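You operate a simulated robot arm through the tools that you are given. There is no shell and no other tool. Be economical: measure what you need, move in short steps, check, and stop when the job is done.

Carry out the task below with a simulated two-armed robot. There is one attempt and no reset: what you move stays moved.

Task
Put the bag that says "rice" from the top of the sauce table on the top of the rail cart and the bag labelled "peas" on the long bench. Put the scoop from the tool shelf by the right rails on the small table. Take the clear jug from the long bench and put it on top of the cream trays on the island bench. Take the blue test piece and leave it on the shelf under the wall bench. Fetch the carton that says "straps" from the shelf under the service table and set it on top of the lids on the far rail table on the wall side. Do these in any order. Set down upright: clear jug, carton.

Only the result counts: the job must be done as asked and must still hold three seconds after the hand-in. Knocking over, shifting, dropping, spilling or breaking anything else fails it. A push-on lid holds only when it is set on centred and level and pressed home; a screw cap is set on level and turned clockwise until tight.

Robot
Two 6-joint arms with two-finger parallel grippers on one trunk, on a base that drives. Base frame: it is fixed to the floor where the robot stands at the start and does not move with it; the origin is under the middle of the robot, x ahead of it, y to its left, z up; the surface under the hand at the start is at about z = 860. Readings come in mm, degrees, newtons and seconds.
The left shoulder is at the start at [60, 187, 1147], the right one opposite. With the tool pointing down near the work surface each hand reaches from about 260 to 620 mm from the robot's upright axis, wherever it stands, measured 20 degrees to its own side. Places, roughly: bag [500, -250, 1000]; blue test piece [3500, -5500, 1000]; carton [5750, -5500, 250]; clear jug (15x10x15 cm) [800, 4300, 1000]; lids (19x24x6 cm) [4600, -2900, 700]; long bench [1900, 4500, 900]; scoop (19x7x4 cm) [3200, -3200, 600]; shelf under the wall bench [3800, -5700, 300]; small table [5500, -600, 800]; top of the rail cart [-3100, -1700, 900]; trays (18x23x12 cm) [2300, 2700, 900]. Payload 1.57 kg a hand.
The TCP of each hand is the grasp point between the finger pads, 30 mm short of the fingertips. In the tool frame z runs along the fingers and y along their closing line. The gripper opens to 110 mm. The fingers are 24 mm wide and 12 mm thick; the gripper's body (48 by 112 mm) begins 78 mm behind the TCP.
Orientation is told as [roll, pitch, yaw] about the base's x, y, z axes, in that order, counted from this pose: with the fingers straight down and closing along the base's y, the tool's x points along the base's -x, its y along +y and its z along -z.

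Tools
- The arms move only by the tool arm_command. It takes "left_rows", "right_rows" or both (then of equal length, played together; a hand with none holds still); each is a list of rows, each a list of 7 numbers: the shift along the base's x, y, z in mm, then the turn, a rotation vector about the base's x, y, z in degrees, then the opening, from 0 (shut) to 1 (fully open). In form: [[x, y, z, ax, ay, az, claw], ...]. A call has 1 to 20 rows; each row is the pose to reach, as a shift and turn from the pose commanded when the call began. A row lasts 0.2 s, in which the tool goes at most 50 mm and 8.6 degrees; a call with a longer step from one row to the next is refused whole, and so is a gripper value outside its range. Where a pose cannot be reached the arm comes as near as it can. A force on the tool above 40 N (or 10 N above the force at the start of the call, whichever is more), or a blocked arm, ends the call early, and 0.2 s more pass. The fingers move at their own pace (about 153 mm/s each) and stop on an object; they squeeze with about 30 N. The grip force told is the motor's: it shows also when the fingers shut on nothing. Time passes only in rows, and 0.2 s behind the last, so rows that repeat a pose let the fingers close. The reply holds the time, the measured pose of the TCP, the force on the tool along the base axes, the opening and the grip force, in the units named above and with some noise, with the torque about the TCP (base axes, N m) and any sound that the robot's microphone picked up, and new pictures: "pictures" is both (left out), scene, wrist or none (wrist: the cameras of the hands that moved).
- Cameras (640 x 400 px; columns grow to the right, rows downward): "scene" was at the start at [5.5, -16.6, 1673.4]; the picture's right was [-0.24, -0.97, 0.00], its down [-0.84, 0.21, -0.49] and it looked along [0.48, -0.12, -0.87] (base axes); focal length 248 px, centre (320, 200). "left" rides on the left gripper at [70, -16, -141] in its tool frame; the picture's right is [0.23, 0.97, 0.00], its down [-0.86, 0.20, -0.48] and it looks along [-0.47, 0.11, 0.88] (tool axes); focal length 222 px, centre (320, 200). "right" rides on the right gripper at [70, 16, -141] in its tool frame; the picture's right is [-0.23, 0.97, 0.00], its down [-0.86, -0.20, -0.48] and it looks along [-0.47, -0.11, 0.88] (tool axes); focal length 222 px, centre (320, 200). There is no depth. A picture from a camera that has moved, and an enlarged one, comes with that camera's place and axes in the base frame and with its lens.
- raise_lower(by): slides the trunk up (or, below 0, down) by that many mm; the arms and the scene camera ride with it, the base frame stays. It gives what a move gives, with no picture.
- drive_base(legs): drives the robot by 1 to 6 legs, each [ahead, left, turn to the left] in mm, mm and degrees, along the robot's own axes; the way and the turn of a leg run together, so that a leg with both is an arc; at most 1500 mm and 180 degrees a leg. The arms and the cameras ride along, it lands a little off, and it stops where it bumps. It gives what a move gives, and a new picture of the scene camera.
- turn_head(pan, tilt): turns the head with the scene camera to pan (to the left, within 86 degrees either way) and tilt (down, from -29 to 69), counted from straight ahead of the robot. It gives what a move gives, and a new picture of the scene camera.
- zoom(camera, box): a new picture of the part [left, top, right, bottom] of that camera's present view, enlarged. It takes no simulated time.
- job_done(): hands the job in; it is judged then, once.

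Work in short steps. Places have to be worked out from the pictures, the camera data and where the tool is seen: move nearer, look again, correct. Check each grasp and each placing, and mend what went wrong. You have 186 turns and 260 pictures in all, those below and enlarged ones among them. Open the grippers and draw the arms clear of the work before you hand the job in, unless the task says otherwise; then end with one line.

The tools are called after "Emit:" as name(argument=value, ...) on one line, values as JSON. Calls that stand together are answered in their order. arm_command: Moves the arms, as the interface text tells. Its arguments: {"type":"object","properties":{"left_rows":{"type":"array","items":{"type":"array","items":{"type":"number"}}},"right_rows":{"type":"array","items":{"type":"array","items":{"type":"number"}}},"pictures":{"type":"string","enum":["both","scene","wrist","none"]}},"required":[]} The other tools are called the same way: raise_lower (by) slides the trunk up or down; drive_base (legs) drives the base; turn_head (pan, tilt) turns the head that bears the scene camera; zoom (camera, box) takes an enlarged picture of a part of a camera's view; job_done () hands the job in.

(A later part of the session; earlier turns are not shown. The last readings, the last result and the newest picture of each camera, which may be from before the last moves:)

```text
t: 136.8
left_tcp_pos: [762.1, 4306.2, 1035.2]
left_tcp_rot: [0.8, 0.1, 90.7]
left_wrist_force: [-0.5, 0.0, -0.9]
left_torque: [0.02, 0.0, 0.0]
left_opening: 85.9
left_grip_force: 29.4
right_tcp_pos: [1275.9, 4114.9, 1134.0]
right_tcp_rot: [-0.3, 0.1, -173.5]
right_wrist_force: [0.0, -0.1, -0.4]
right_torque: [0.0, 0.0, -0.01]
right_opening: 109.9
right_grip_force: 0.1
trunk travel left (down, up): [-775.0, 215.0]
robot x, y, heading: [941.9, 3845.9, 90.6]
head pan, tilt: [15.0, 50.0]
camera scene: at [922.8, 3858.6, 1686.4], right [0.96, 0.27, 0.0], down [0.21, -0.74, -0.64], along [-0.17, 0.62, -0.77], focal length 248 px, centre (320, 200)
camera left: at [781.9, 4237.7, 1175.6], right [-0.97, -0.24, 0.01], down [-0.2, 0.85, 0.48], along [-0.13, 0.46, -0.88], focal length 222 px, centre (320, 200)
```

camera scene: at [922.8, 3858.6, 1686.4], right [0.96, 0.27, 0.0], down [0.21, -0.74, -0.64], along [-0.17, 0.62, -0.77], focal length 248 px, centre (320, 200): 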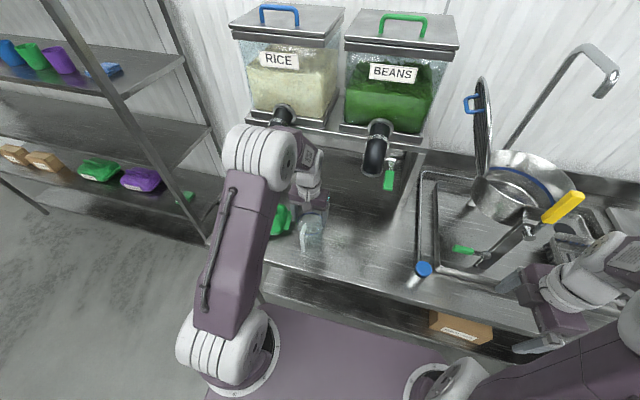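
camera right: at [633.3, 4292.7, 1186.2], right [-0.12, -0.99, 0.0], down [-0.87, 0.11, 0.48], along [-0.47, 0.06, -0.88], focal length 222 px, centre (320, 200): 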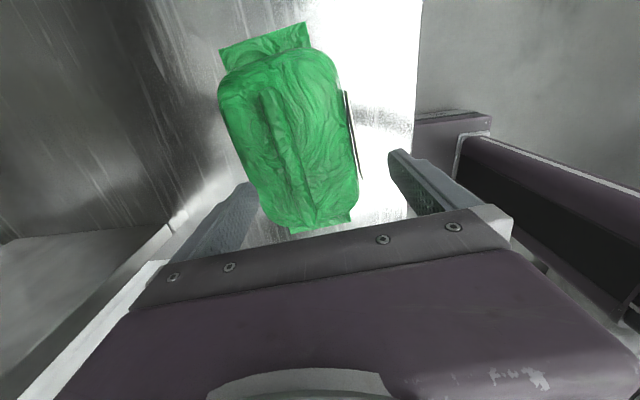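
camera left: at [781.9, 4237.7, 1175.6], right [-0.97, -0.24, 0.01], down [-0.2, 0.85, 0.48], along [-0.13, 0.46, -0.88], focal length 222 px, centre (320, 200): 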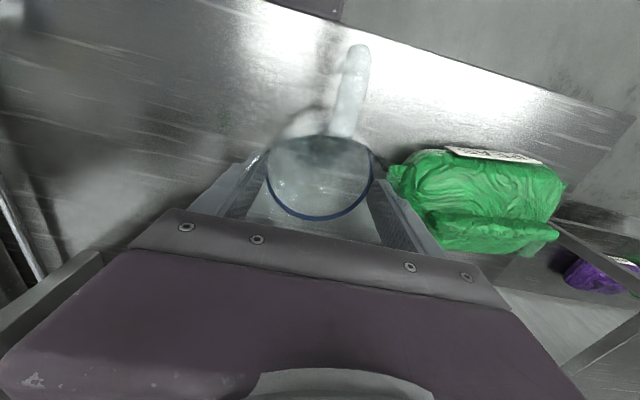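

Jug held (86 mm, light, upright). I draw it back and up, then back out, strafe along the aisle and turn toward the island.

Emit:
arm_command(left_rows=[[0, 0, 30, 0, 0, 0, 0.7], [0, -20, 65, 0, 0, 0, 0.7], [0, -60, 85, 0, 0, 0, 0.7], [0, -100, 100, 0, 0, 0, 0.7], [0, -140, 115, 0, 0, 0, 0.7]], pictures="none")

Emit:
drive_base(legs=[[-260, 0, 0], [0, -1100, 0], [0, 0, -90], [0, 0, -90]])

Emit:
turn_head(pan=15, tilt=45)

```text
t: 138.0
left_tcp_pos: [764.3, 4163.6, 1148.6]
left_tcp_rot: [0.8, 0.0, 90.8]
left_wrist_force: [0.5, -0.8, -1.5]
left_torque: [0.05, -0.02, 0.03]
left_opening: 85.6
left_grip_force: 29.3
right_tcp_pos: [1276.1, 4112.4, 1134.6]
right_tcp_rot: [-0.4, 0.1, -173.5]
right_wrist_force: [-0.5, -0.5, -0.3]
right_torque: [0.02, 0.01, -0.03]
right_opening: 109.9
right_grip_force: 0.0
trunk travel left (down, up): [-775.0, 215.0]
robot x, y, heading: [941.1, 3846.2, 90.5]
head pan, tilt: [15.0, 50.0]
```

```text
t: 152.7
left_tcp_pos: [2222.4, 3272.6, 1148.4]
left_tcp_rot: [0.8, 0.0, -89.0]
left_wrist_force: [-0.3, 0.1, -1.1]
left_torque: [-0.01, -0.02, 0.01]
left_opening: 86.1
left_grip_force: 29.6
right_tcp_pos: [1709.3, 3322.2, 1134.5]
right_tcp_rot: [-0.3, 0.1, 6.8]
right_wrist_force: [0.6, 0.1, -1.5]
right_torque: [-0.02, 0.05, 0.02]
right_opening: 110.0
right_grip_force: 0.2
trunk travel left (down, up): [-775.0, 215.0]
robot x, y, heading: [2039.8, 3594.4, -89.1]
head pan, tilt: [15.0, 50.0]
camera scene: at [2063.7, 3578.8, 1686.4], right [-0.96, -0.28, 0.0], down [-0.21, 0.74, -0.64], along [0.18, -0.62, -0.77], focal length 248 px, centre (320, 200)
```

scene: 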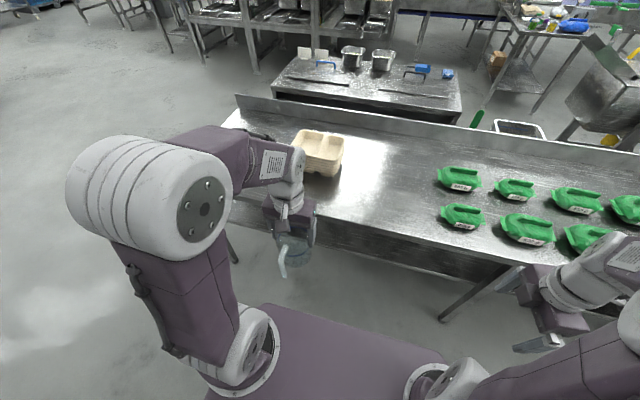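

```text
t: 153.4
left_tcp_pos: [2222.3, 3272.6, 1148.5]
left_tcp_rot: [0.9, 0.2, -89.0]
left_wrist_force: [0.6, 0.0, -0.9]
left_torque: [-0.02, 0.01, -0.02]
left_opening: 85.7
left_grip_force: 29.7
right_tcp_pos: [1710.2, 3322.1, 1135.3]
right_tcp_rot: [-0.3, 0.0, 6.9]
right_wrist_force: [0.5, 0.5, -0.2]
right_torque: [-0.03, -0.01, -0.02]
right_opening: 110.0
right_grip_force: 0.2
trunk travel left (down, up): [-775.0, 215.0]
robot x, y, heading: [2042.6, 3594.4, -88.9]
head pan, tilt: [15.0, 45.0]
camera scene: at [2064.7, 3574.7, 1693.2], right [-0.96, -0.28, 0.0], down [-0.2, 0.68, -0.71], along [0.19, -0.68, -0.71], focal length 248 px, centre (320, 200)
```

scene: 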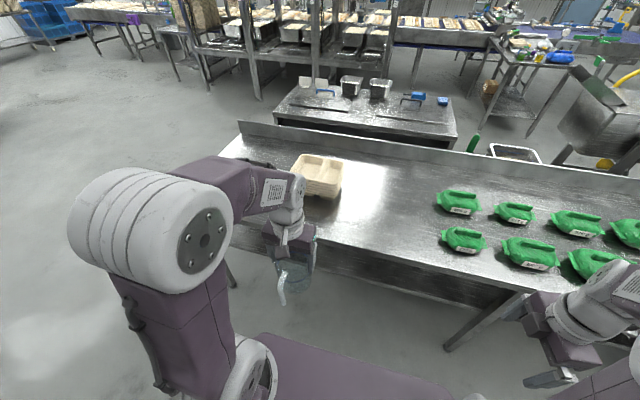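

Emit:
zoom(camera="scene", box=[270, 130, 370, 210])

```text
5.00 times, centred on (320, 170) of scene
camera zoom: at [2064.7, 3574.7, 1693.2], right [-0.96, -0.28, 0.0], down [-0.2, 0.68, -0.71], along [0.19, -0.68, -0.71], focal length 1241 px, centre (320, 350)
```

zoom: 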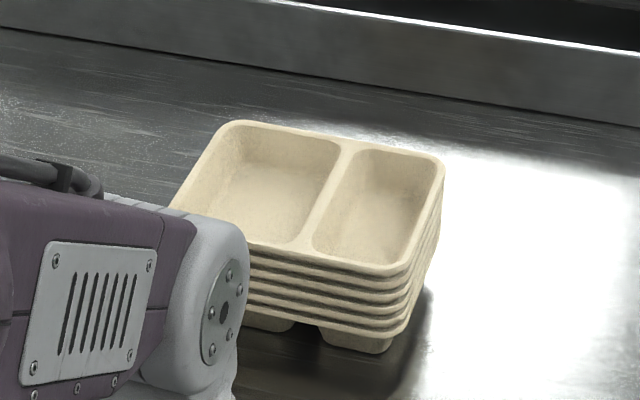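

The big compartment of the top tray is about x 2315–2435, y ~2585–2760. I drive so the jug comes just in front of it and look again.

Emit:
drive_base(legs=[[355, 145, -1]])

Emit:
arm_command(left_rows=[[0, 0, 5, 0, 0, 0, 0.7]], pictures="wrist")

```text
t: 155.8
left_tcp_pos: [2364.0, 2914.4, 1148.7]
left_tcp_rot: [0.8, 0.0, -89.9]
left_wrist_force: [0.3, -0.5, -1.0]
left_torque: [0.04, -0.01, 0.02]
left_opening: 85.7
left_grip_force: 29.9
right_tcp_pos: [1854.1, 2971.4, 1134.0]
right_tcp_rot: [-0.2, 0.1, 6.0]
right_wrist_force: [0.3, -0.6, 0.8]
right_torque: [-0.06, -0.01, 0.03]
right_opening: 110.0
right_grip_force: 0.1
trunk travel left (down, up): [-775.0, 215.0]
robot x, y, heading: [2190.5, 3236.9, -89.9]
head pan, tilt: [15.0, 45.0]
camera scene: at [2211.3, 3218.9, 1693.3], right [-0.97, -0.26, 0.0], down [-0.18, 0.68, -0.71], along [0.18, -0.68, -0.71], focal length 248 px, centre (320, 200)
```

scene: 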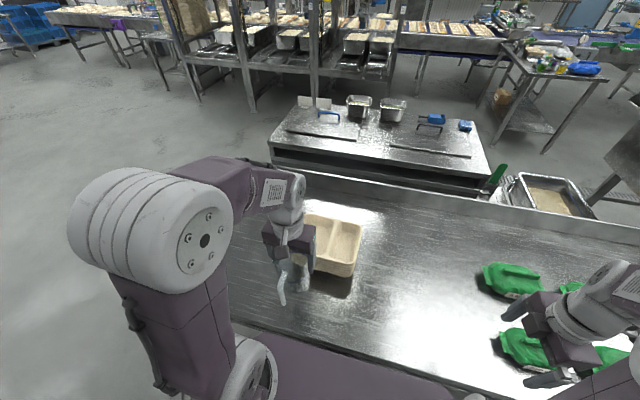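

```text
t: 156.2
left_tcp_pos: [2364.6, 2915.3, 1154.5]
left_tcp_rot: [0.8, 0.0, -89.8]
left_wrist_force: [0.3, 0.9, -1.3]
left_torque: [-0.01, 0.0, -0.03]
left_opening: 85.6
left_grip_force: 30.1
right_tcp_pos: [1853.3, 2969.3, 1134.0]
right_tcp_rot: [-0.3, 0.2, 6.1]
right_wrist_force: [0.5, 0.8, 0.1]
right_torque: [-0.05, 0.0, 0.03]
right_opening: 110.2
right_grip_force: 0.0
trunk travel left (down, up): [-775.0, 215.0]
robot x, y, heading: [2193.9, 3234.2, -90.0]
head pan, tilt: [15.0, 45.0]
camera left: at [2346.6, 2984.1, 1294.5], right [0.97, 0.23, 0.01], down [0.2, -0.85, 0.48], along [0.12, -0.46, -0.88], focal length 222 px, centre (320, 200)
```

left: 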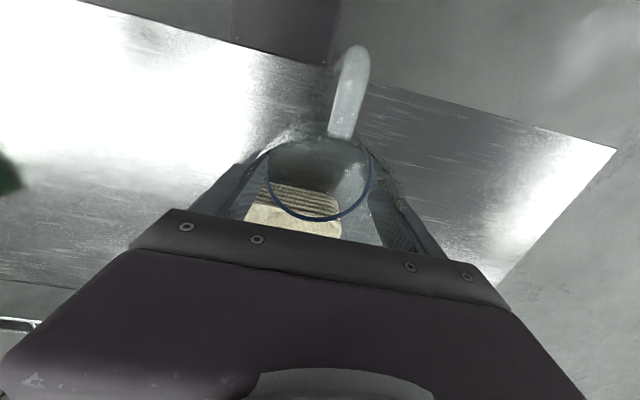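

Two views put the tray top at z≈972, big compartment centre x≈2370, y 2597–2778. I carry the jug over to (2370,2666), still above the rim.

Emit:
arm_command(left_rows=[[1, -45, 0, 0, 0, 0, 0.7], [2, -90, 0, 0, 0, 0, 0.7], [3, -135, 0, 0, 0, 0, 0.7], [4, -180, -5, 0, 0, 0, 0.7], [5, -220, -15, 0, 0, 0, 0.7], [5, -249, -40, 0, 0, 0, 0.7], [5, -249, -50, 0, 0, 0, 0.7]], pictures="wrist")

Emit:
zoom(camera="scene", box=[260, 170, 400, 300])

Emit:
zoom(camera="left", box=[200, 0, 440, 240])

```text
t: 157.8
left_tcp_pos: [2369.5, 2666.3, 1103.8]
left_tcp_rot: [0.8, -0.1, -89.8]
left_wrist_force: [0.2, -0.4, 1.0]
left_torque: [-0.09, 0.06, 0.05]
left_opening: 85.8
left_grip_force: 30.0
right_tcp_pos: [1852.3, 2971.1, 1134.2]
right_tcp_rot: [-0.4, 0.1, 6.0]
right_wrist_force: [-0.7, 0.3, 0.8]
right_torque: [-0.02, -0.01, -0.06]
right_opening: 110.0
right_grip_force: 0.1
trunk travel left (down, up): [-775.0, 215.0]
robot x, y, heading: [2187.2, 3237.6, -89.5]
head pan, tilt: [15.0, 45.0]
camera left: at [2351.9, 2735.9, 1244.8], right [0.97, 0.23, 0.01], down [0.2, -0.85, 0.48], along [0.12, -0.47, -0.88], focal length 222 px, centre (320, 200)
```

left: 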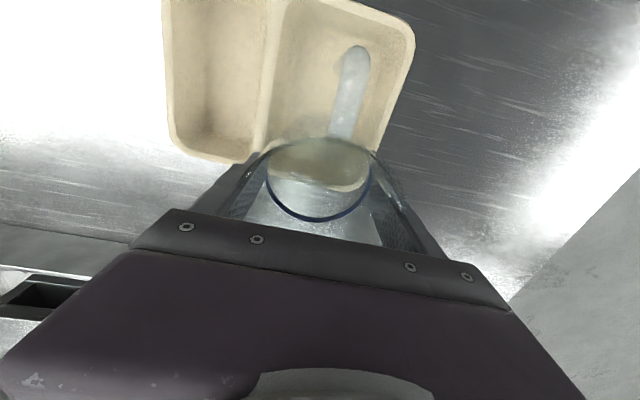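

```text
3.08 times, centred on (330, 235) of scene
camera zoom: at [2211.9, 3219.3, 1693.4], right [-0.97, -0.26, 0.0], down [-0.18, 0.68, -0.71], along [0.18, -0.68, -0.71], focal length 764 px, centre (289, 92)
```

zoom: 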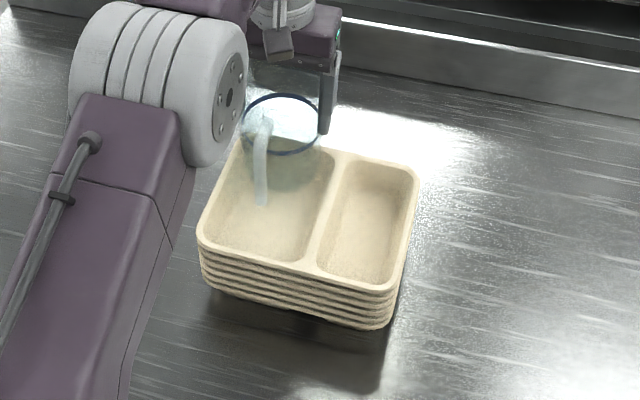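

```text
1.67 times, centred on (320, 120) of left
camera zoom: at [2351.9, 2735.9, 1244.8], right [0.97, 0.23, 0.01], down [0.2, -0.85, 0.48], along [0.12, -0.47, -0.88], focal length 370 px, centre (320, 333)
```

zoom: 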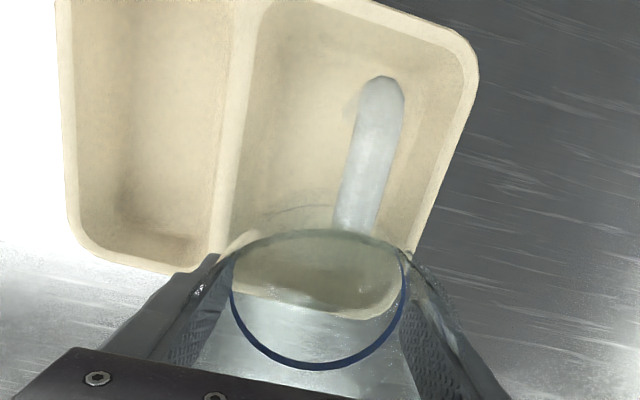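

The compartment spans x≈2305–2435, y≈2615–2790. I rotate the jug -22° so the handle points to the roomy corner, center at (2367,2677), and lower partway.

Emit:
arm_command(left_rows=[[-1, 4, 0, 0, 0, -7, 0.7], [-2, 8, 0, 0, 0, -14, 0.7], [-3, 11, 0, 0, 0, -22, 0.7], [-3, 11, -15, 0, 0, -22, 0.7], [-3, 11, -25, 0, 0, -22, 0.7]], pictures="wrist")

Emit:
zoom(camera="scene", box=[260, 170, 400, 300])

```text
t: 158.8
left_tcp_pos: [2366.9, 2676.7, 1102.3]
left_tcp_rot: [1.2, -0.7, -111.9]
left_wrist_force: [-2.4, 7.1, 18.9]
left_torque: [0.84, -0.19, 0.11]
left_opening: 86.0
left_grip_force: 29.9
right_tcp_pos: [1852.4, 2972.3, 1132.9]
right_tcp_rot: [-0.3, 0.0, 6.0]
right_wrist_force: [-0.4, -0.3, -0.2]
right_torque: [0.04, 0.01, -0.01]
right_opening: 110.0
right_grip_force: 0.0
trunk travel left (down, up): [-775.0, 215.0]
robot x, y, heading: [2190.2, 3236.5, -90.2]
head pan, tilt: [15.0, 45.0]
stopped in row 4 (left hand): the force on the tool passed its limit at 50 N (the readings are from after the stop); the commanded pose is now the measured one
camera left: at [2375.9, 2749.8, 1243.1], right [0.99, -0.15, 0.02], down [-0.14, -0.86, 0.49], along [-0.06, -0.49, -0.87], focal length 222 px, centre (320, 200)
```

left: 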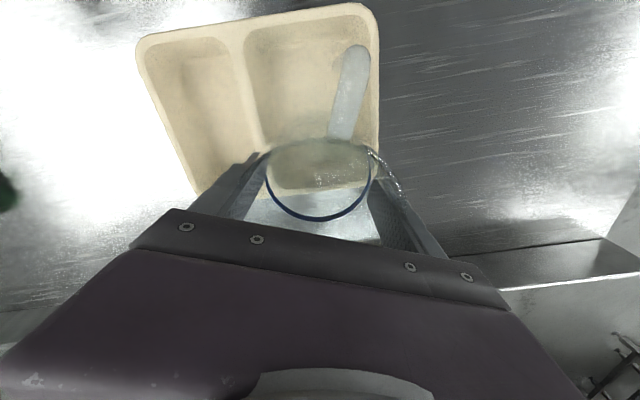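

```text
3.08 times, centred on (330, 235) of scene
camera zoom: at [2210.7, 3221.5, 1693.4], right [-0.97, -0.26, 0.0], down [-0.18, 0.68, -0.71], along [0.19, -0.68, -0.71], focal length 764 px, centre (289, 92)
```

zoom: 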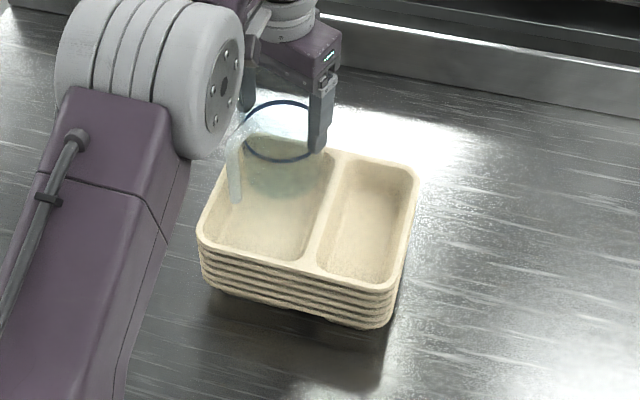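

Contact came earlier than expected (base ≈ 990). I zoom in to see whether the jug base is on the compartment floor.

Emit:
zoom(camera="scene", box=[295, 190, 360, 250])

Emit:
zoom(camera="left", box=[230, 20, 410, 230])

```text
6.67 times, centred on (328, 220) of scene
camera zoom: at [2210.7, 3221.5, 1693.4], right [-0.97, -0.26, 0.0], down [-0.18, 0.68, -0.71], along [0.19, -0.68, -0.71], focal length 1654 px, centre (270, 67)
```

zoom: 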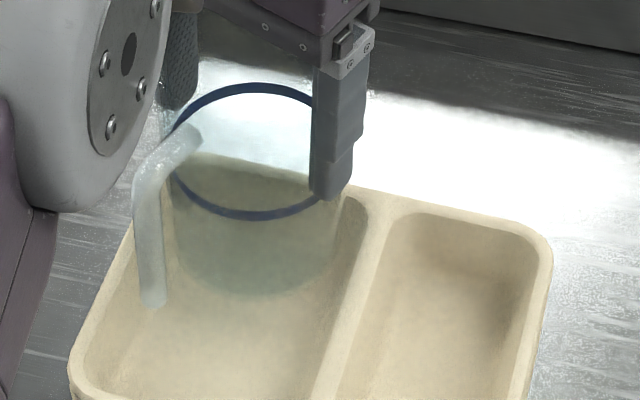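

```text
1.90 times, centred on (320, 125) of left
camera zoom: at [2375.9, 2749.8, 1243.1], right [0.99, -0.15, 0.02], down [-0.14, -0.86, 0.49], along [-0.06, -0.49, -0.87], focal length 423 px, centre (320, 343)
```

zoom: 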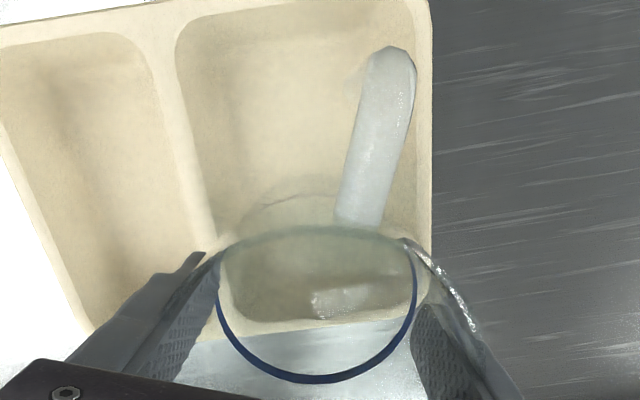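

The base's back edge is catching the back wall slope. I lift 15 mm, move +23 in y and +2 in x, then lower again carefully.

Emit:
arm_command(left_rows=[[0, 0, 15, 0, 0, 0, 0.7], [2, 23, 15, 0, 0, 0, 0.7], [2, 23, 5, 0, 0, 0, 0.7], [2, 23, -3, 0, 0, 0, 0.7], [2, 23, -8, 0, 0, 0, 0.7], [2, 23, -13, 0, 0, 0, 0.7], [2, 23, -18, 0, 0, 0, 0.7], [2, 23, -23, 0, 0, 0, 0.7]], pictures="wrist")

Emit:
zoom(camera="scene", box=[295, 190, 360, 250])

```text
t: 159.9
left_tcp_pos: [2369.4, 2694.1, 1103.3]
left_tcp_rot: [1.7, -1.6, -111.9]
left_wrist_force: [0.1, 6.4, 23.6]
left_torque: [0.8, 0.96, -0.15]
left_opening: 86.2
left_grip_force: 30.5
right_tcp_pos: [1853.1, 2972.2, 1134.3]
right_tcp_rot: [-0.4, 0.1, 5.9]
right_wrist_force: [-0.3, -0.9, -0.5]
right_torque: [0.03, -0.01, 0.01]
right_opening: 110.0
right_grip_force: 0.0
trunk travel left (down, up): [-775.0, 215.0]
robot x, y, heading: [2187.1, 3233.7, -89.5]
head pan, tilt: [15.0, 45.0]
stopped in row 5 (left hand): the force on the tool passed its limit at 46 N (the readings are from after the stop); the commanded pose is now the measured one
camera left: at [2378.1, 2770.8, 1241.1], right [0.99, -0.15, 0.02], down [-0.14, -0.85, 0.51], along [-0.06, -0.5, -0.86], focal length 222 px, centre (320, 200)
```

left: 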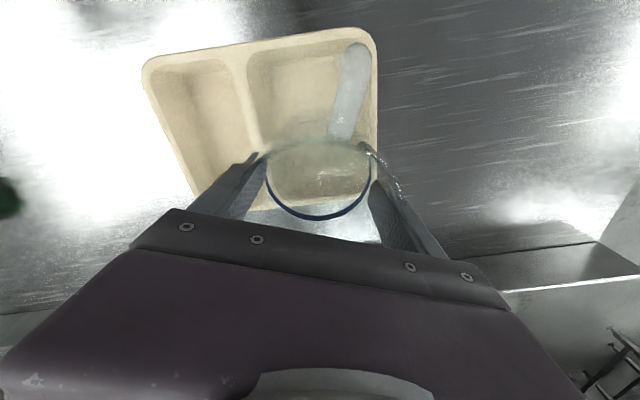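

```text
6.67 times, centred on (328, 220) of scene
camera zoom: at [2210.7, 3221.8, 1693.5], right [-0.97, -0.26, 0.0], down [-0.18, 0.68, -0.71], along [0.19, -0.68, -0.71], focal length 1654 px, centre (270, 67)
```

zoom: 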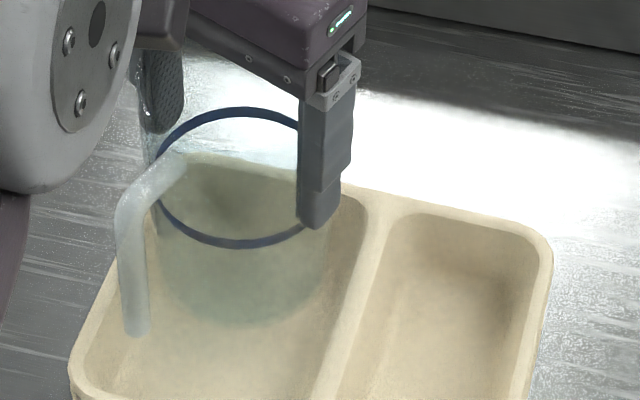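

Contact at the same height again (base ≈ 990), with torque suggesting the -x edge touches first. I lift slightly, shift +4 x, square the hand and re-lower to test.

Emit:
arm_command(left_rows=[[0, 3, 8, -1, 1, 0, 0.7], [4, 4, 8, -1.5, 1.6, 0, 0.7], [4, 4, 2, -1.7, 1.6, 0, 0.7], [4, 4, -3, -1.7, 1.6, 0, 0.7], [4, 4, -6, -1.7, 1.6, 0, 0.7], [4, 4, -9, -1.7, 1.6, 0, 0.7], [4, 4, -12, -1.7, 1.6, 0, 0.7], [4, 4, -15, -1.7, 1.6, 0, 0.7]], pictures="none")

```text
t: 161.7
left_tcp_pos: [2374.4, 2698.0, 1085.8]
left_tcp_rot: [0.8, -3.7, -111.9]
left_wrist_force: [1.8, -2.0, 24.9]
left_torque: [0.26, 0.24, 0.02]
left_opening: 85.9
left_grip_force: 30.6
right_tcp_pos: [1853.1, 2972.4, 1135.2]
right_tcp_rot: [-0.5, 0.0, 6.1]
right_wrist_force: [-0.6, -0.5, 1.0]
right_torque: [0.0, 0.0, 0.0]
right_opening: 110.1
right_grip_force: 0.1
trunk travel left (down, up): [-775.0, 215.0]
robot x, y, heading: [2189.8, 3240.2, -89.8]
head pan, tilt: [15.0, 45.0]
```

The jug went 11 mm deeper, so it was on the slope before. My squaring turned the wrong way; I correct the tilt by (+3.4,-1.4)° and settle it again.

Emit:
arm_command(left_rows=[[0, 0, 4, 1.7, -0.7, 0, 0.7], [0, 0, 6, 3.4, -1.4, 0, 0.7], [0, 0, 3, 3.4, -1.4, 0, 0.7], [0, 0, 0, 3.4, -1.4, 0, 0.7], [0, 0, -3, 3.4, -1.4, 0, 0.7], [0, 0, -6, 3.4, -1.4, 0, 0.7]], pictures="wrist")

Emit:
zoom(camera="scene", box=[285, 180, 365, 260])

```text
t: 163.1
left_tcp_pos: [2375.0, 2699.9, 1080.9]
left_tcp_rot: [1.0, 0.0, -112.0]
left_wrist_force: [7.2, 5.8, 23.1]
left_torque: [-0.3, 0.32, 0.04]
left_opening: 86.0
left_grip_force: 29.8
right_tcp_pos: [1854.5, 2974.0, 1134.5]
right_tcp_rot: [-0.5, 0.1, 6.1]
right_wrist_force: [0.0, 0.0, 0.5]
right_torque: [0.02, -0.01, 0.01]
right_opening: 110.1
right_grip_force: 0.1
trunk travel left (down, up): [-775.0, 215.0]
robot x, y, heading: [2189.8, 3232.4, -89.8]
head pan, tilt: [15.0, 45.0]
camera left: at [2384.2, 2771.7, 1221.5], right [0.99, -0.15, 0.01], down [-0.14, -0.87, 0.48], along [-0.06, -0.48, -0.88], focal length 222 px, centre (320, 200)
```

left: 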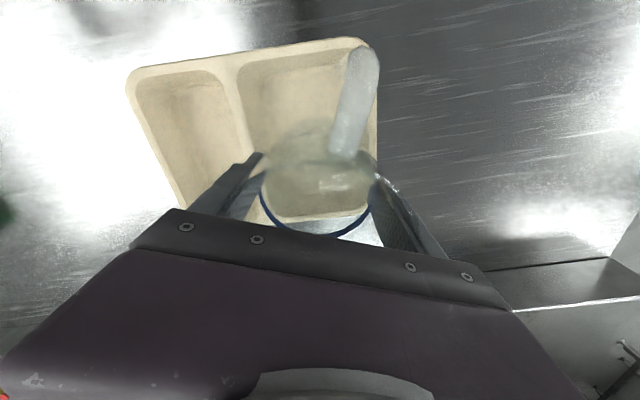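

```text
5.00 times, centred on (325, 220) of scene
camera zoom: at [2212.3, 3223.2, 1693.5], right [-0.97, -0.26, 0.0], down [-0.19, 0.68, -0.71], along [0.18, -0.69, -0.7], focal length 1241 px, centre (295, 100)
```

zoom: 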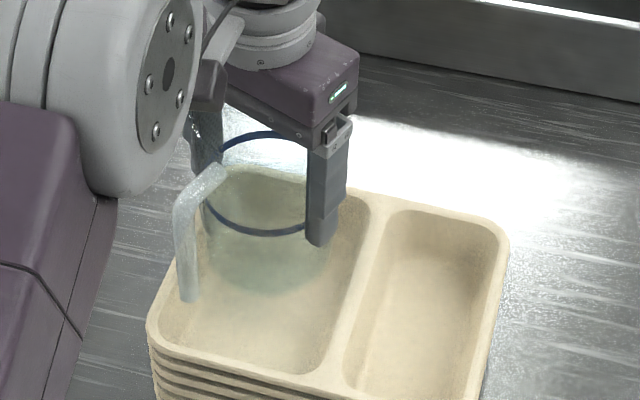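

Emit:
zoom(camera="left", box=[230, 20, 410, 250])

```text
1.74 times, centred on (320, 135) of left
camera zoom: at [2384.2, 2771.7, 1221.5], right [0.99, -0.15, 0.01], down [-0.14, -0.87, 0.48], along [-0.06, -0.48, -0.88], focal length 386 px, centre (320, 313)
```

zoom: 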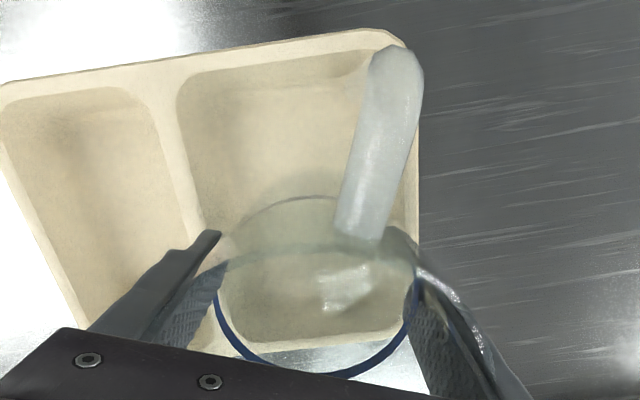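

The jug slid up in the grip, meaning it stands on the compartment floor. I release gently and look before rising.

Emit:
arm_command(left_rows=[[0, 0, 2, 0, 0, 0, 0.8], [0, 0, 2, 0, 0, 0, 0.9], [0, 0, 2, 0, 0, 0, 1], [0, 0, 2, 0, 0, 0, 1]], pictures="wrist")

Emit:
zoom(camera="scene", box=[285, 180, 365, 260])

```text
t: 164.1
left_tcp_pos: [2375.0, 2695.1, 1079.9]
left_tcp_rot: [0.7, 0.2, -111.9]
left_wrist_force: [0.2, -0.6, -0.7]
left_torque: [0.03, 0.01, -0.01]
left_opening: 110.0
left_grip_force: 0.1
right_tcp_pos: [1853.5, 2969.3, 1134.9]
right_tcp_rot: [-0.3, 0.1, 6.0]
right_wrist_force: [0.1, -0.3, 0.4]
right_torque: [0.0, 0.01, -0.01]
right_opening: 110.1
right_grip_force: 0.0
trunk travel left (down, up): [-775.0, 215.0]
robot x, y, heading: [2188.8, 3236.0, -90.1]
head pan, tilt: [15.0, 45.0]
camera left: at [2383.4, 2767.5, 1221.5], right [0.99, -0.15, 0.01], down [-0.14, -0.87, 0.48], along [-0.06, -0.47, -0.88], focal length 222 px, centre (320, 200)
```

left: 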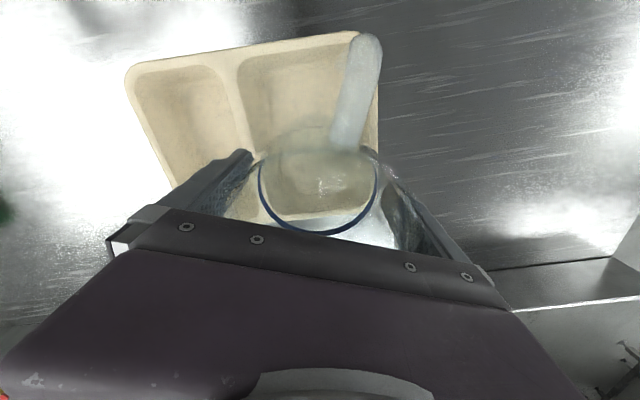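

```text
5.00 times, centred on (325, 220) of scene
camera zoom: at [2211.9, 3216.9, 1693.3], right [-0.97, -0.26, 0.0], down [-0.18, 0.68, -0.71], along [0.18, -0.68, -0.71], focal length 1241 px, centre (295, 100)
```

zoom: 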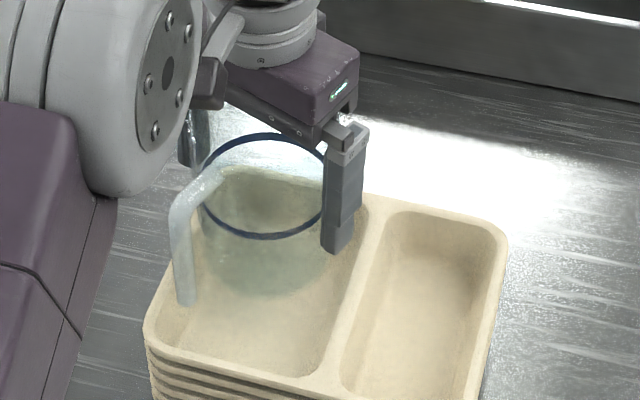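

Jug stands free. I rise straight up and check.

Emit:
arm_command(left_rows=[[0, 0, 20, 0, 0, 0, 1], [0, 0, 50, 0, 0, 0, 1], [0, 0, 95, 0, 0, 0, 1], [0, 0, 130, 0, 0, 0, 1], [0, 40, 150, 0, 0, 0, 1], [0, 85, 160, 0, 0, 0, 1], [0, 130, 170, 0, 0, 0, 1], [0, 175, 180, 0, 0, 0, 1]], pictures="both")

Emit:
zoom(camera="scene", box=[275, 150, 395, 270])

```text
t: 165.9
left_tcp_pos: [2372.8, 2873.4, 1261.0]
left_tcp_rot: [0.7, 0.1, -111.8]
left_wrist_force: [0.2, 0.3, -0.2]
left_torque: [-0.01, -0.03, 0.0]
left_opening: 109.9
left_grip_force: 0.0
right_tcp_pos: [1852.9, 2972.5, 1135.1]
right_tcp_rot: [-0.4, 0.0, 6.1]
right_wrist_force: [0.4, -0.1, -0.3]
right_torque: [-0.08, -0.02, -0.02]
right_opening: 110.1
right_grip_force: 0.0
trunk travel left (down, up): [-775.0, 215.0]
robot x, y, heading: [2189.4, 3239.1, -89.7]
head pan, tilt: [15.0, 45.0]
camera scene: at [2211.9, 3221.1, 1693.3], right [-0.97, -0.26, 0.0], down [-0.18, 0.68, -0.71], along [0.18, -0.68, -0.71], focal length 248 px, centre (320, 200)
camera left: at [2382.7, 2945.1, 1401.0], right [0.99, -0.15, 0.01], down [-0.14, -0.87, 0.48], along [-0.06, -0.48, -0.88], focal length 222 px, centre (320, 200)
```

scene: 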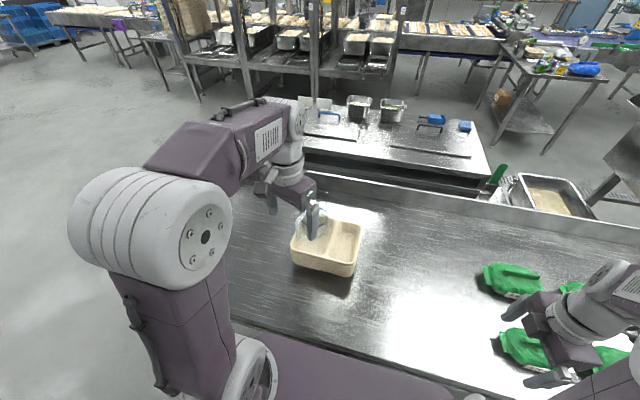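
left: 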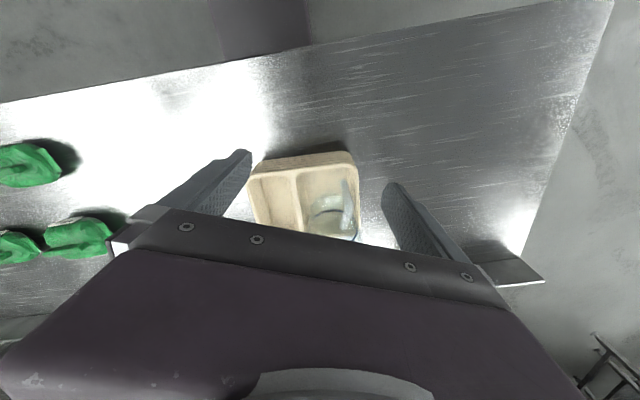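

```text
3.33 times, centred on (335, 210) of scene
camera zoom: at [2211.9, 3221.1, 1693.3], right [-0.97, -0.26, 0.0], down [-0.18, 0.68, -0.71], along [0.18, -0.68, -0.71], focal length 827 px, centre (270, 167)
```

zoom: 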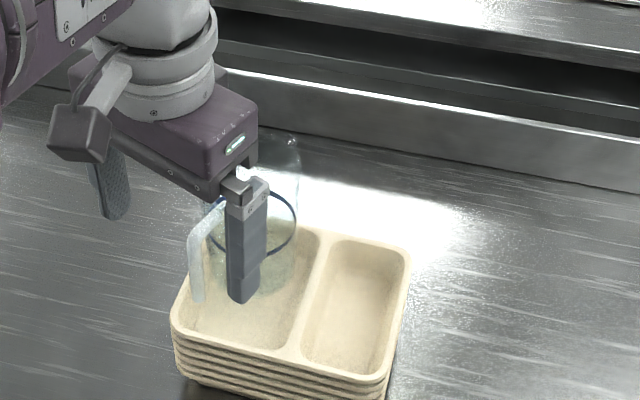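

Jug stands upright in the top tray. I back off, turn east and drive out of the aisle.

Emit:
drive_base(legs=[[-330, 0, 0], [0, 0, 90], [1450, 0, 0]])

Emit:
turn_head(pan=-70, tilt=18)

```text
t: 178.6
left_tcp_pos: [3974.3, 3726.1, 1259.1]
left_tcp_rot: [0.6, 0.2, -23.0]
left_wrist_force: [-0.3, 0.1, 0.1]
left_torque: [-0.01, 0.01, 0.01]
left_opening: 110.0
left_grip_force: 0.1
right_tcp_pos: [3866.0, 3208.7, 1133.7]
right_tcp_rot: [-0.3, 0.1, 95.0]
right_wrist_force: [0.6, -0.1, -0.5]
right_torque: [0.0, 0.03, 0.01]
right_opening: 109.9
right_grip_force: 0.1
trunk travel left (down, up): [-775.0, 215.0]
robot x, y, heading: [3604.3, 3546.9, -0.9]
head pan, tilt: [15.0, 45.0]
camera scene: at [3624.1, 3569.8, 1693.3], right [0.24, -0.97, 0.0], down [-0.69, -0.17, -0.71], along [0.69, 0.17, -0.71], focal length 248 px, centre (320, 200)
```

scene: 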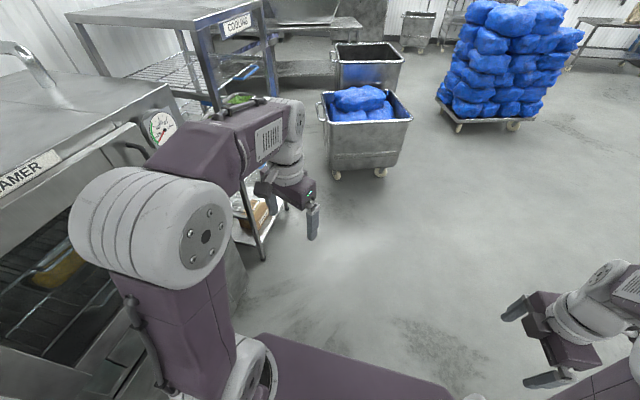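

```text
t: 180.1
left_tcp_pos: [3974.6, 3725.9, 1258.2]
left_tcp_rot: [0.7, 0.1, -22.8]
left_wrist_force: [0.1, -0.1, -0.6]
left_torque: [0.02, 0.03, 0.01]
left_opening: 110.1
left_grip_force: 0.1
right_tcp_pos: [3866.0, 3208.9, 1133.4]
right_tcp_rot: [-0.3, 0.2, 95.0]
right_wrist_force: [0.7, 0.2, -0.2]
right_torque: [-0.03, 0.02, -0.02]
right_opening: 110.1
right_grip_force: 0.0
trunk travel left (down, up): [-775.0, 215.0]
robot x, y, heading: [3604.9, 3550.0, -0.8]
head pan, tilt: [-70.0, 18.0]
camera scene: at [3576.5, 3461.8, 1735.2], right [-0.94, -0.33, 0.0], down [-0.1, 0.29, -0.95], along [0.31, -0.9, -0.31], focal length 248 px, centre (320, 200)
```

scene: 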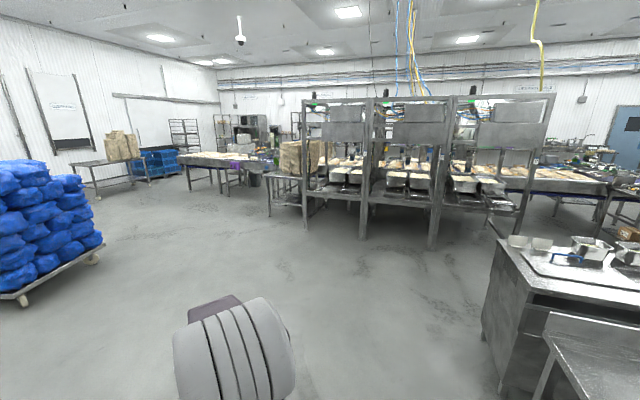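

The way south is open. I drive diagonally toward (5000,1500) to view the small table and racks.

Emit:
drive_base(legs=[[0, 0, -55], [1250, 0, 0], [1250, 0, 0]])

Emit:
turn_head(pan=-10, tilt=18)

```text
t: 194.9
left_tcp_pos: [5307.9, 1214.1, 1260.5]
left_tcp_rot: [0.7, 0.3, -79.8]
left_wrist_force: [0.5, 0.1, -0.2]
left_torque: [0.0, 0.01, 0.01]
left_opening: 110.1
left_grip_force: 0.0
right_tcp_pos: [4815.5, 1022.4, 1134.4]
right_tcp_rot: [-0.3, 0.1, 38.2]
right_wrist_force: [-0.7, -0.2, -0.2]
right_torque: [0.01, 0.01, 0.03]
right_opening: 110.0
right_grip_force: 0.1
trunk travel left (down, up): [-775.0, 215.0]
robot x, y, heading: [4956.9, 1427.2, -57.5]
head pan, tilt: [-70.0, 18.0]
camera scene: at [4870.0, 1403.1, 1735.2], right [-0.79, 0.61, 0.0], down [0.19, 0.24, -0.95], along [-0.58, -0.75, -0.31], focal length 248 px, centre (320, 200)
```

scene: 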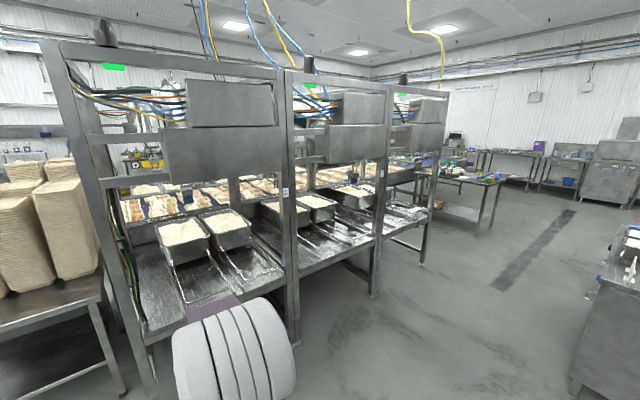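

```text
t: 196.2
left_tcp_pos: [5308.6, 1213.4, 1259.8]
left_tcp_rot: [0.8, 0.2, -79.7]
left_wrist_force: [0.0, 0.3, -0.8]
left_torque: [0.0, 0.0, 0.0]
left_opening: 110.0
left_grip_force: 0.1
right_tcp_pos: [4815.0, 1021.2, 1134.0]
right_tcp_rot: [-0.4, 0.0, 38.2]
right_wrist_force: [0.4, 0.6, -0.4]
right_torque: [0.01, 0.0, 0.0]
right_opening: 110.0
right_grip_force: 0.0
trunk travel left (down, up): [-775.0, 215.0]
robot x, y, heading: [4954.7, 1426.9, -57.7]
head pan, tilt: [-10.0, 18.0]
camera scene: at [4962.8, 1390.0, 1735.2], right [-0.93, -0.38, 0.0], down [-0.12, 0.29, -0.95], along [0.36, -0.88, -0.31], focal length 248 px, centre (320, 200)
```

scene: 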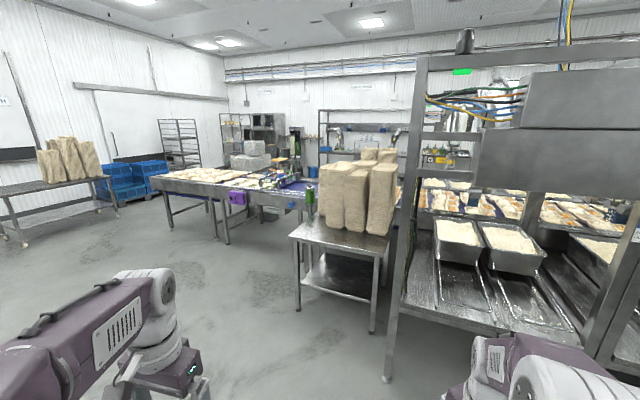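

The small table (with tray stacks) is at about (5530,-600) and reachable only from this side; the conveyor runs east to x≈8700. I go around its east end to the south side.

Emit:
drive_base(legs=[[0, 0, 43.5], [1500, 0, 0], [1500, 0, 0], [1450, 0, 0]])

Emit:
turn_head(pan=-65, tilt=20)

```text
t: 219.6
left_tcp_pos: [9708.1, 486.3, 1259.5]
left_tcp_rot: [0.7, 0.2, -35.6]
left_wrist_force: [-0.2, -0.7, -0.4]
left_torque: [0.0, 0.0, 0.0]
left_opening: 109.8
left_grip_force: 0.1
right_tcp_pos: [9488.4, 6.2, 1133.7]
right_tcp_rot: [-0.3, 0.2, 82.4]
right_wrist_force: [0.4, 0.3, -0.1]
right_torque: [0.03, -0.02, -0.02]
right_opening: 110.0
right_grip_force: 0.0
trunk travel left (down, up): [-775.0, 215.0]
robot x, y, heading: [9306.0, 395.1, -13.7]
head pan, tilt: [-10.0, 18.0]
camera scene: at [9336.5, 371.5, 1735.2], right [-0.4, -0.92, 0.0], down [-0.28, 0.12, -0.95], along [0.87, -0.38, -0.31], focal length 248 px, centre (320, 200)
```

scene: 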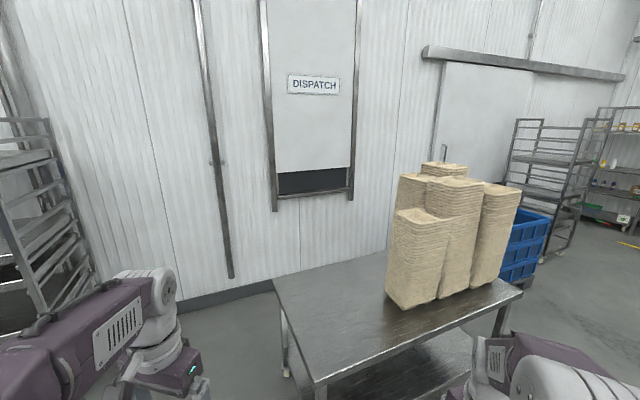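

```text
t: 220.8
left_tcp_pos: [9707.7, 487.5, 1259.5]
left_tcp_rot: [0.7, 0.2, -35.6]
left_wrist_force: [0.2, 0.4, -0.3]
left_torque: [-0.02, 0.02, -0.03]
left_opening: 110.1
left_grip_force: 0.0
right_tcp_pos: [9487.6, 5.2, 1133.5]
right_tcp_rot: [-0.3, 0.0, 82.4]
right_wrist_force: [-0.8, 0.2, 0.6]
right_torque: [0.02, 0.0, 0.02]
right_opening: 110.0
right_grip_force: 0.0
trunk travel left (down, up): [-775.0, 215.0]
robot x, y, heading: [9307.6, 395.8, -13.7]
head pan, tilt: [-65.0, 20.0]
camera scene: at [9270.2, 317.3, 1732.0], right [-0.98, -0.2, 0.0], down [-0.07, 0.34, -0.94], along [0.19, -0.92, -0.34], focal length 248 px, centre (320, 200)
```

scene: 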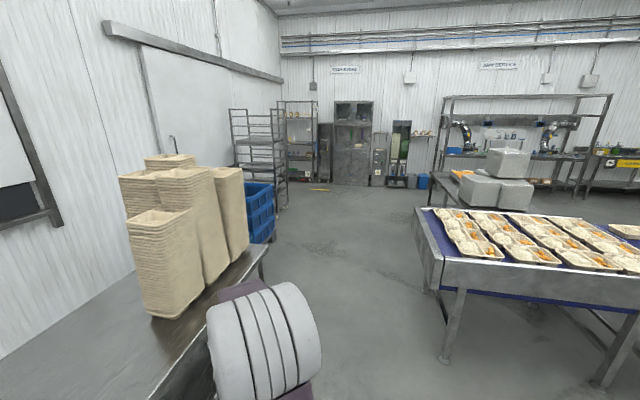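

Corridor x≈8840–9890 between conveyor end and the tray table. I drive south through it and turn west.

Emit:
drive_base(legs=[[0, 0, -76.3], [1500, 50, 0], [1400, 0, 0], [0, 0, -90]])

Emit:
turn_head(pan=15, tilt=15)

```text
refused: leg 2 is longer than a leg can be; nothing moved
```

```text
t: 222.3
left_tcp_pos: [9708.7, 486.6, 1259.6]
left_tcp_rot: [0.7, 0.1, -35.6]
left_wrist_force: [0.0, 0.3, 0.2]
left_torque: [0.01, 0.02, 0.0]
left_opening: 109.9
left_grip_force: 0.1
right_tcp_pos: [9488.7, 4.0, 1134.5]
right_tcp_rot: [-0.3, 0.1, 82.5]
right_wrist_force: [0.8, 0.7, -0.1]
right_torque: [-0.04, -0.01, 0.03]
right_opening: 109.9
right_grip_force: 0.1
trunk travel left (down, up): [-775.0, 215.0]
robot x, y, heading: [9308.8, 396.6, -13.5]
head pan, tilt: [15.0, 15.0]
camera scene: at [9344.8, 410.9, 1740.1], right [0.03, -1.0, 0.0], down [-0.26, -0.01, -0.97], along [0.97, 0.03, -0.26], focal length 248 px, centre (320, 200)
```

scene: 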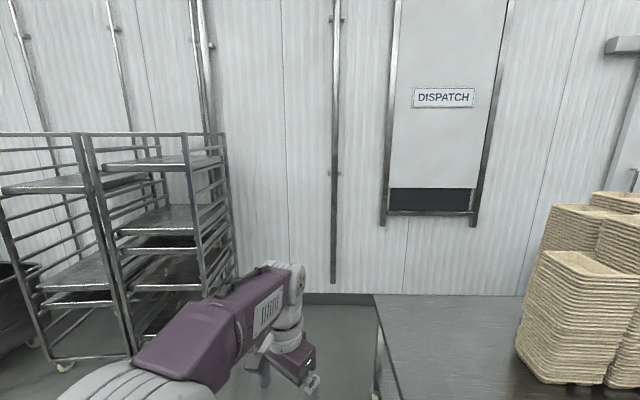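

Emit:
drive_base(legs=[[0, 0, -76.3], [1450, 40, 0], [1450, 0, 0], [0, 0, -90]])

```text
t: 243.3
left_tcp_pos: [8928.2, -2618.8, 1258.4]
left_tcp_rot: [0.7, 0.3, 155.6]
left_wrist_force: [-0.1, -0.1, 0.2]
left_torque: [0.0, 0.04, 0.04]
left_opening: 110.2
left_grip_force: 0.1
right_tcp_pos: [9048.9, -2102.6, 1133.4]
right_tcp_rot: [-0.3, 0.1, -86.6]
right_wrist_force: [0.4, 0.3, -0.6]
right_torque: [-0.02, 0.01, 0.02]
right_opening: 109.9
right_grip_force: 0.0
trunk travel left (down, up): [-775.0, 215.0]
robot x, y, heading: [9298.7, -2449.8, 177.2]
head pan, tilt: [15.0, 15.0]
camera scene: at [9270.7, -2475.6, 1740.1], right [-0.22, 0.98, 0.0], down [0.25, 0.06, -0.97], along [-0.94, -0.21, -0.26], focal length 248 px, centre (320, 200)
```

scene: 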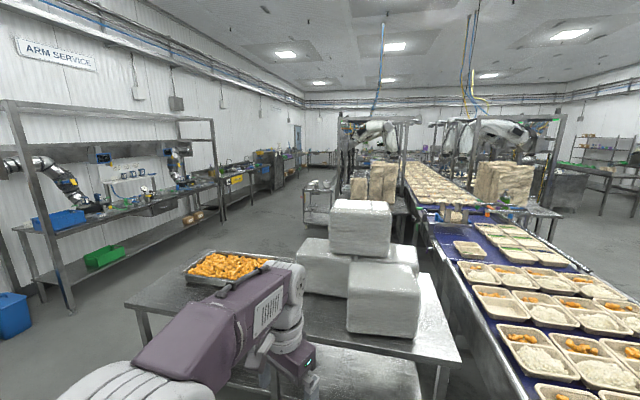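

The service table with cartons on its lower shelf is ahead-left. I strafe south into the aisle (y≈-4450) and drive west to x≈6400.

Emit:
drive_base(legs=[[0, 1450, 2.5], [0, 580, 0], [1450, 0, 0], [1350, 0, 0]])

Emit:
turn_head(pan=50, tilt=30)

```text
t: 266.8
left_tcp_pos: [6038.1, -4570.9, 1259.3]
left_tcp_rot: [0.7, 0.2, 156.3]
left_wrist_force: [-0.8, 0.0, 0.4]
left_torque: [0.0, 0.0, -0.03]
left_opening: 110.1
left_grip_force: 0.0
right_tcp_pos: [6153.4, -4053.0, 1134.0]
right_tcp_rot: [-0.3, 0.1, -85.9]
right_wrist_force: [-0.9, 1.3, -0.5]
right_torque: [-0.01, -0.03, -0.01]
right_opening: 109.8
right_grip_force: 0.1
trunk travel left (down, up): [-775.0, 215.0]
robot x, y, heading: [6408.3, -4398.0, 178.4]
head pan, tilt: [15.0, 15.0]
camera scene: at [6379.2, -4422.1, 1740.1], right [-0.23, 0.97, 0.0], down [0.25, 0.06, -0.97], along [-0.94, -0.22, -0.26], focal length 248 px, centre (320, 200)
```

scene: 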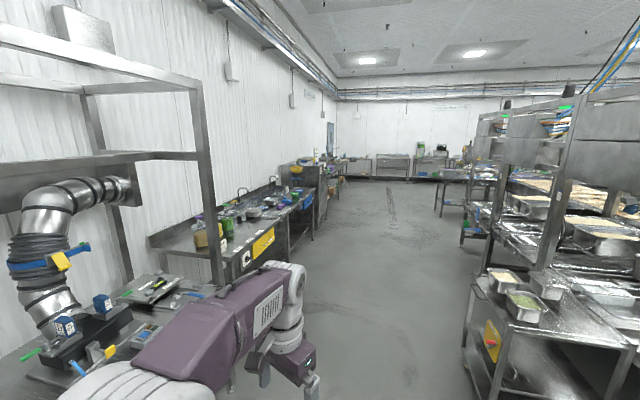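

```text
t: 267.8
left_tcp_pos: [6036.7, -4570.4, 1259.4]
left_tcp_rot: [0.7, 0.2, 156.4]
left_wrist_force: [0.2, 0.8, 0.2]
left_torque: [0.03, 0.04, -0.01]
left_opening: 109.9
left_grip_force: 0.1
right_tcp_pos: [6152.6, -4052.7, 1134.2]
right_tcp_rot: [-0.3, 0.0, -86.0]
right_wrist_force: [-0.3, -0.1, -0.1]
right_torque: [0.02, 0.04, -0.01]
right_opening: 110.1
right_grip_force: 0.0
trunk travel left (down, up): [-775.0, 215.0]
robot x, y, heading: [6407.8, -4399.8, 178.1]
head pan, tilt: [50.0, 30.0]
camera scene: at [6409.4, -4468.0, 1715.9], right [-0.75, 0.67, 0.0], down [0.33, 0.37, -0.87], along [-0.58, -0.65, -0.5], focal length 248 px, centre (320, 200)
```

scene: 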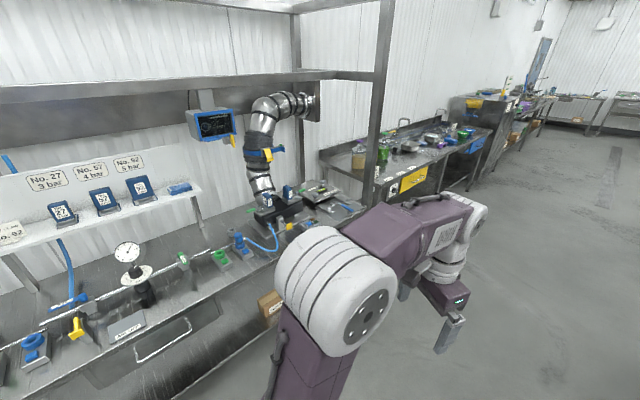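

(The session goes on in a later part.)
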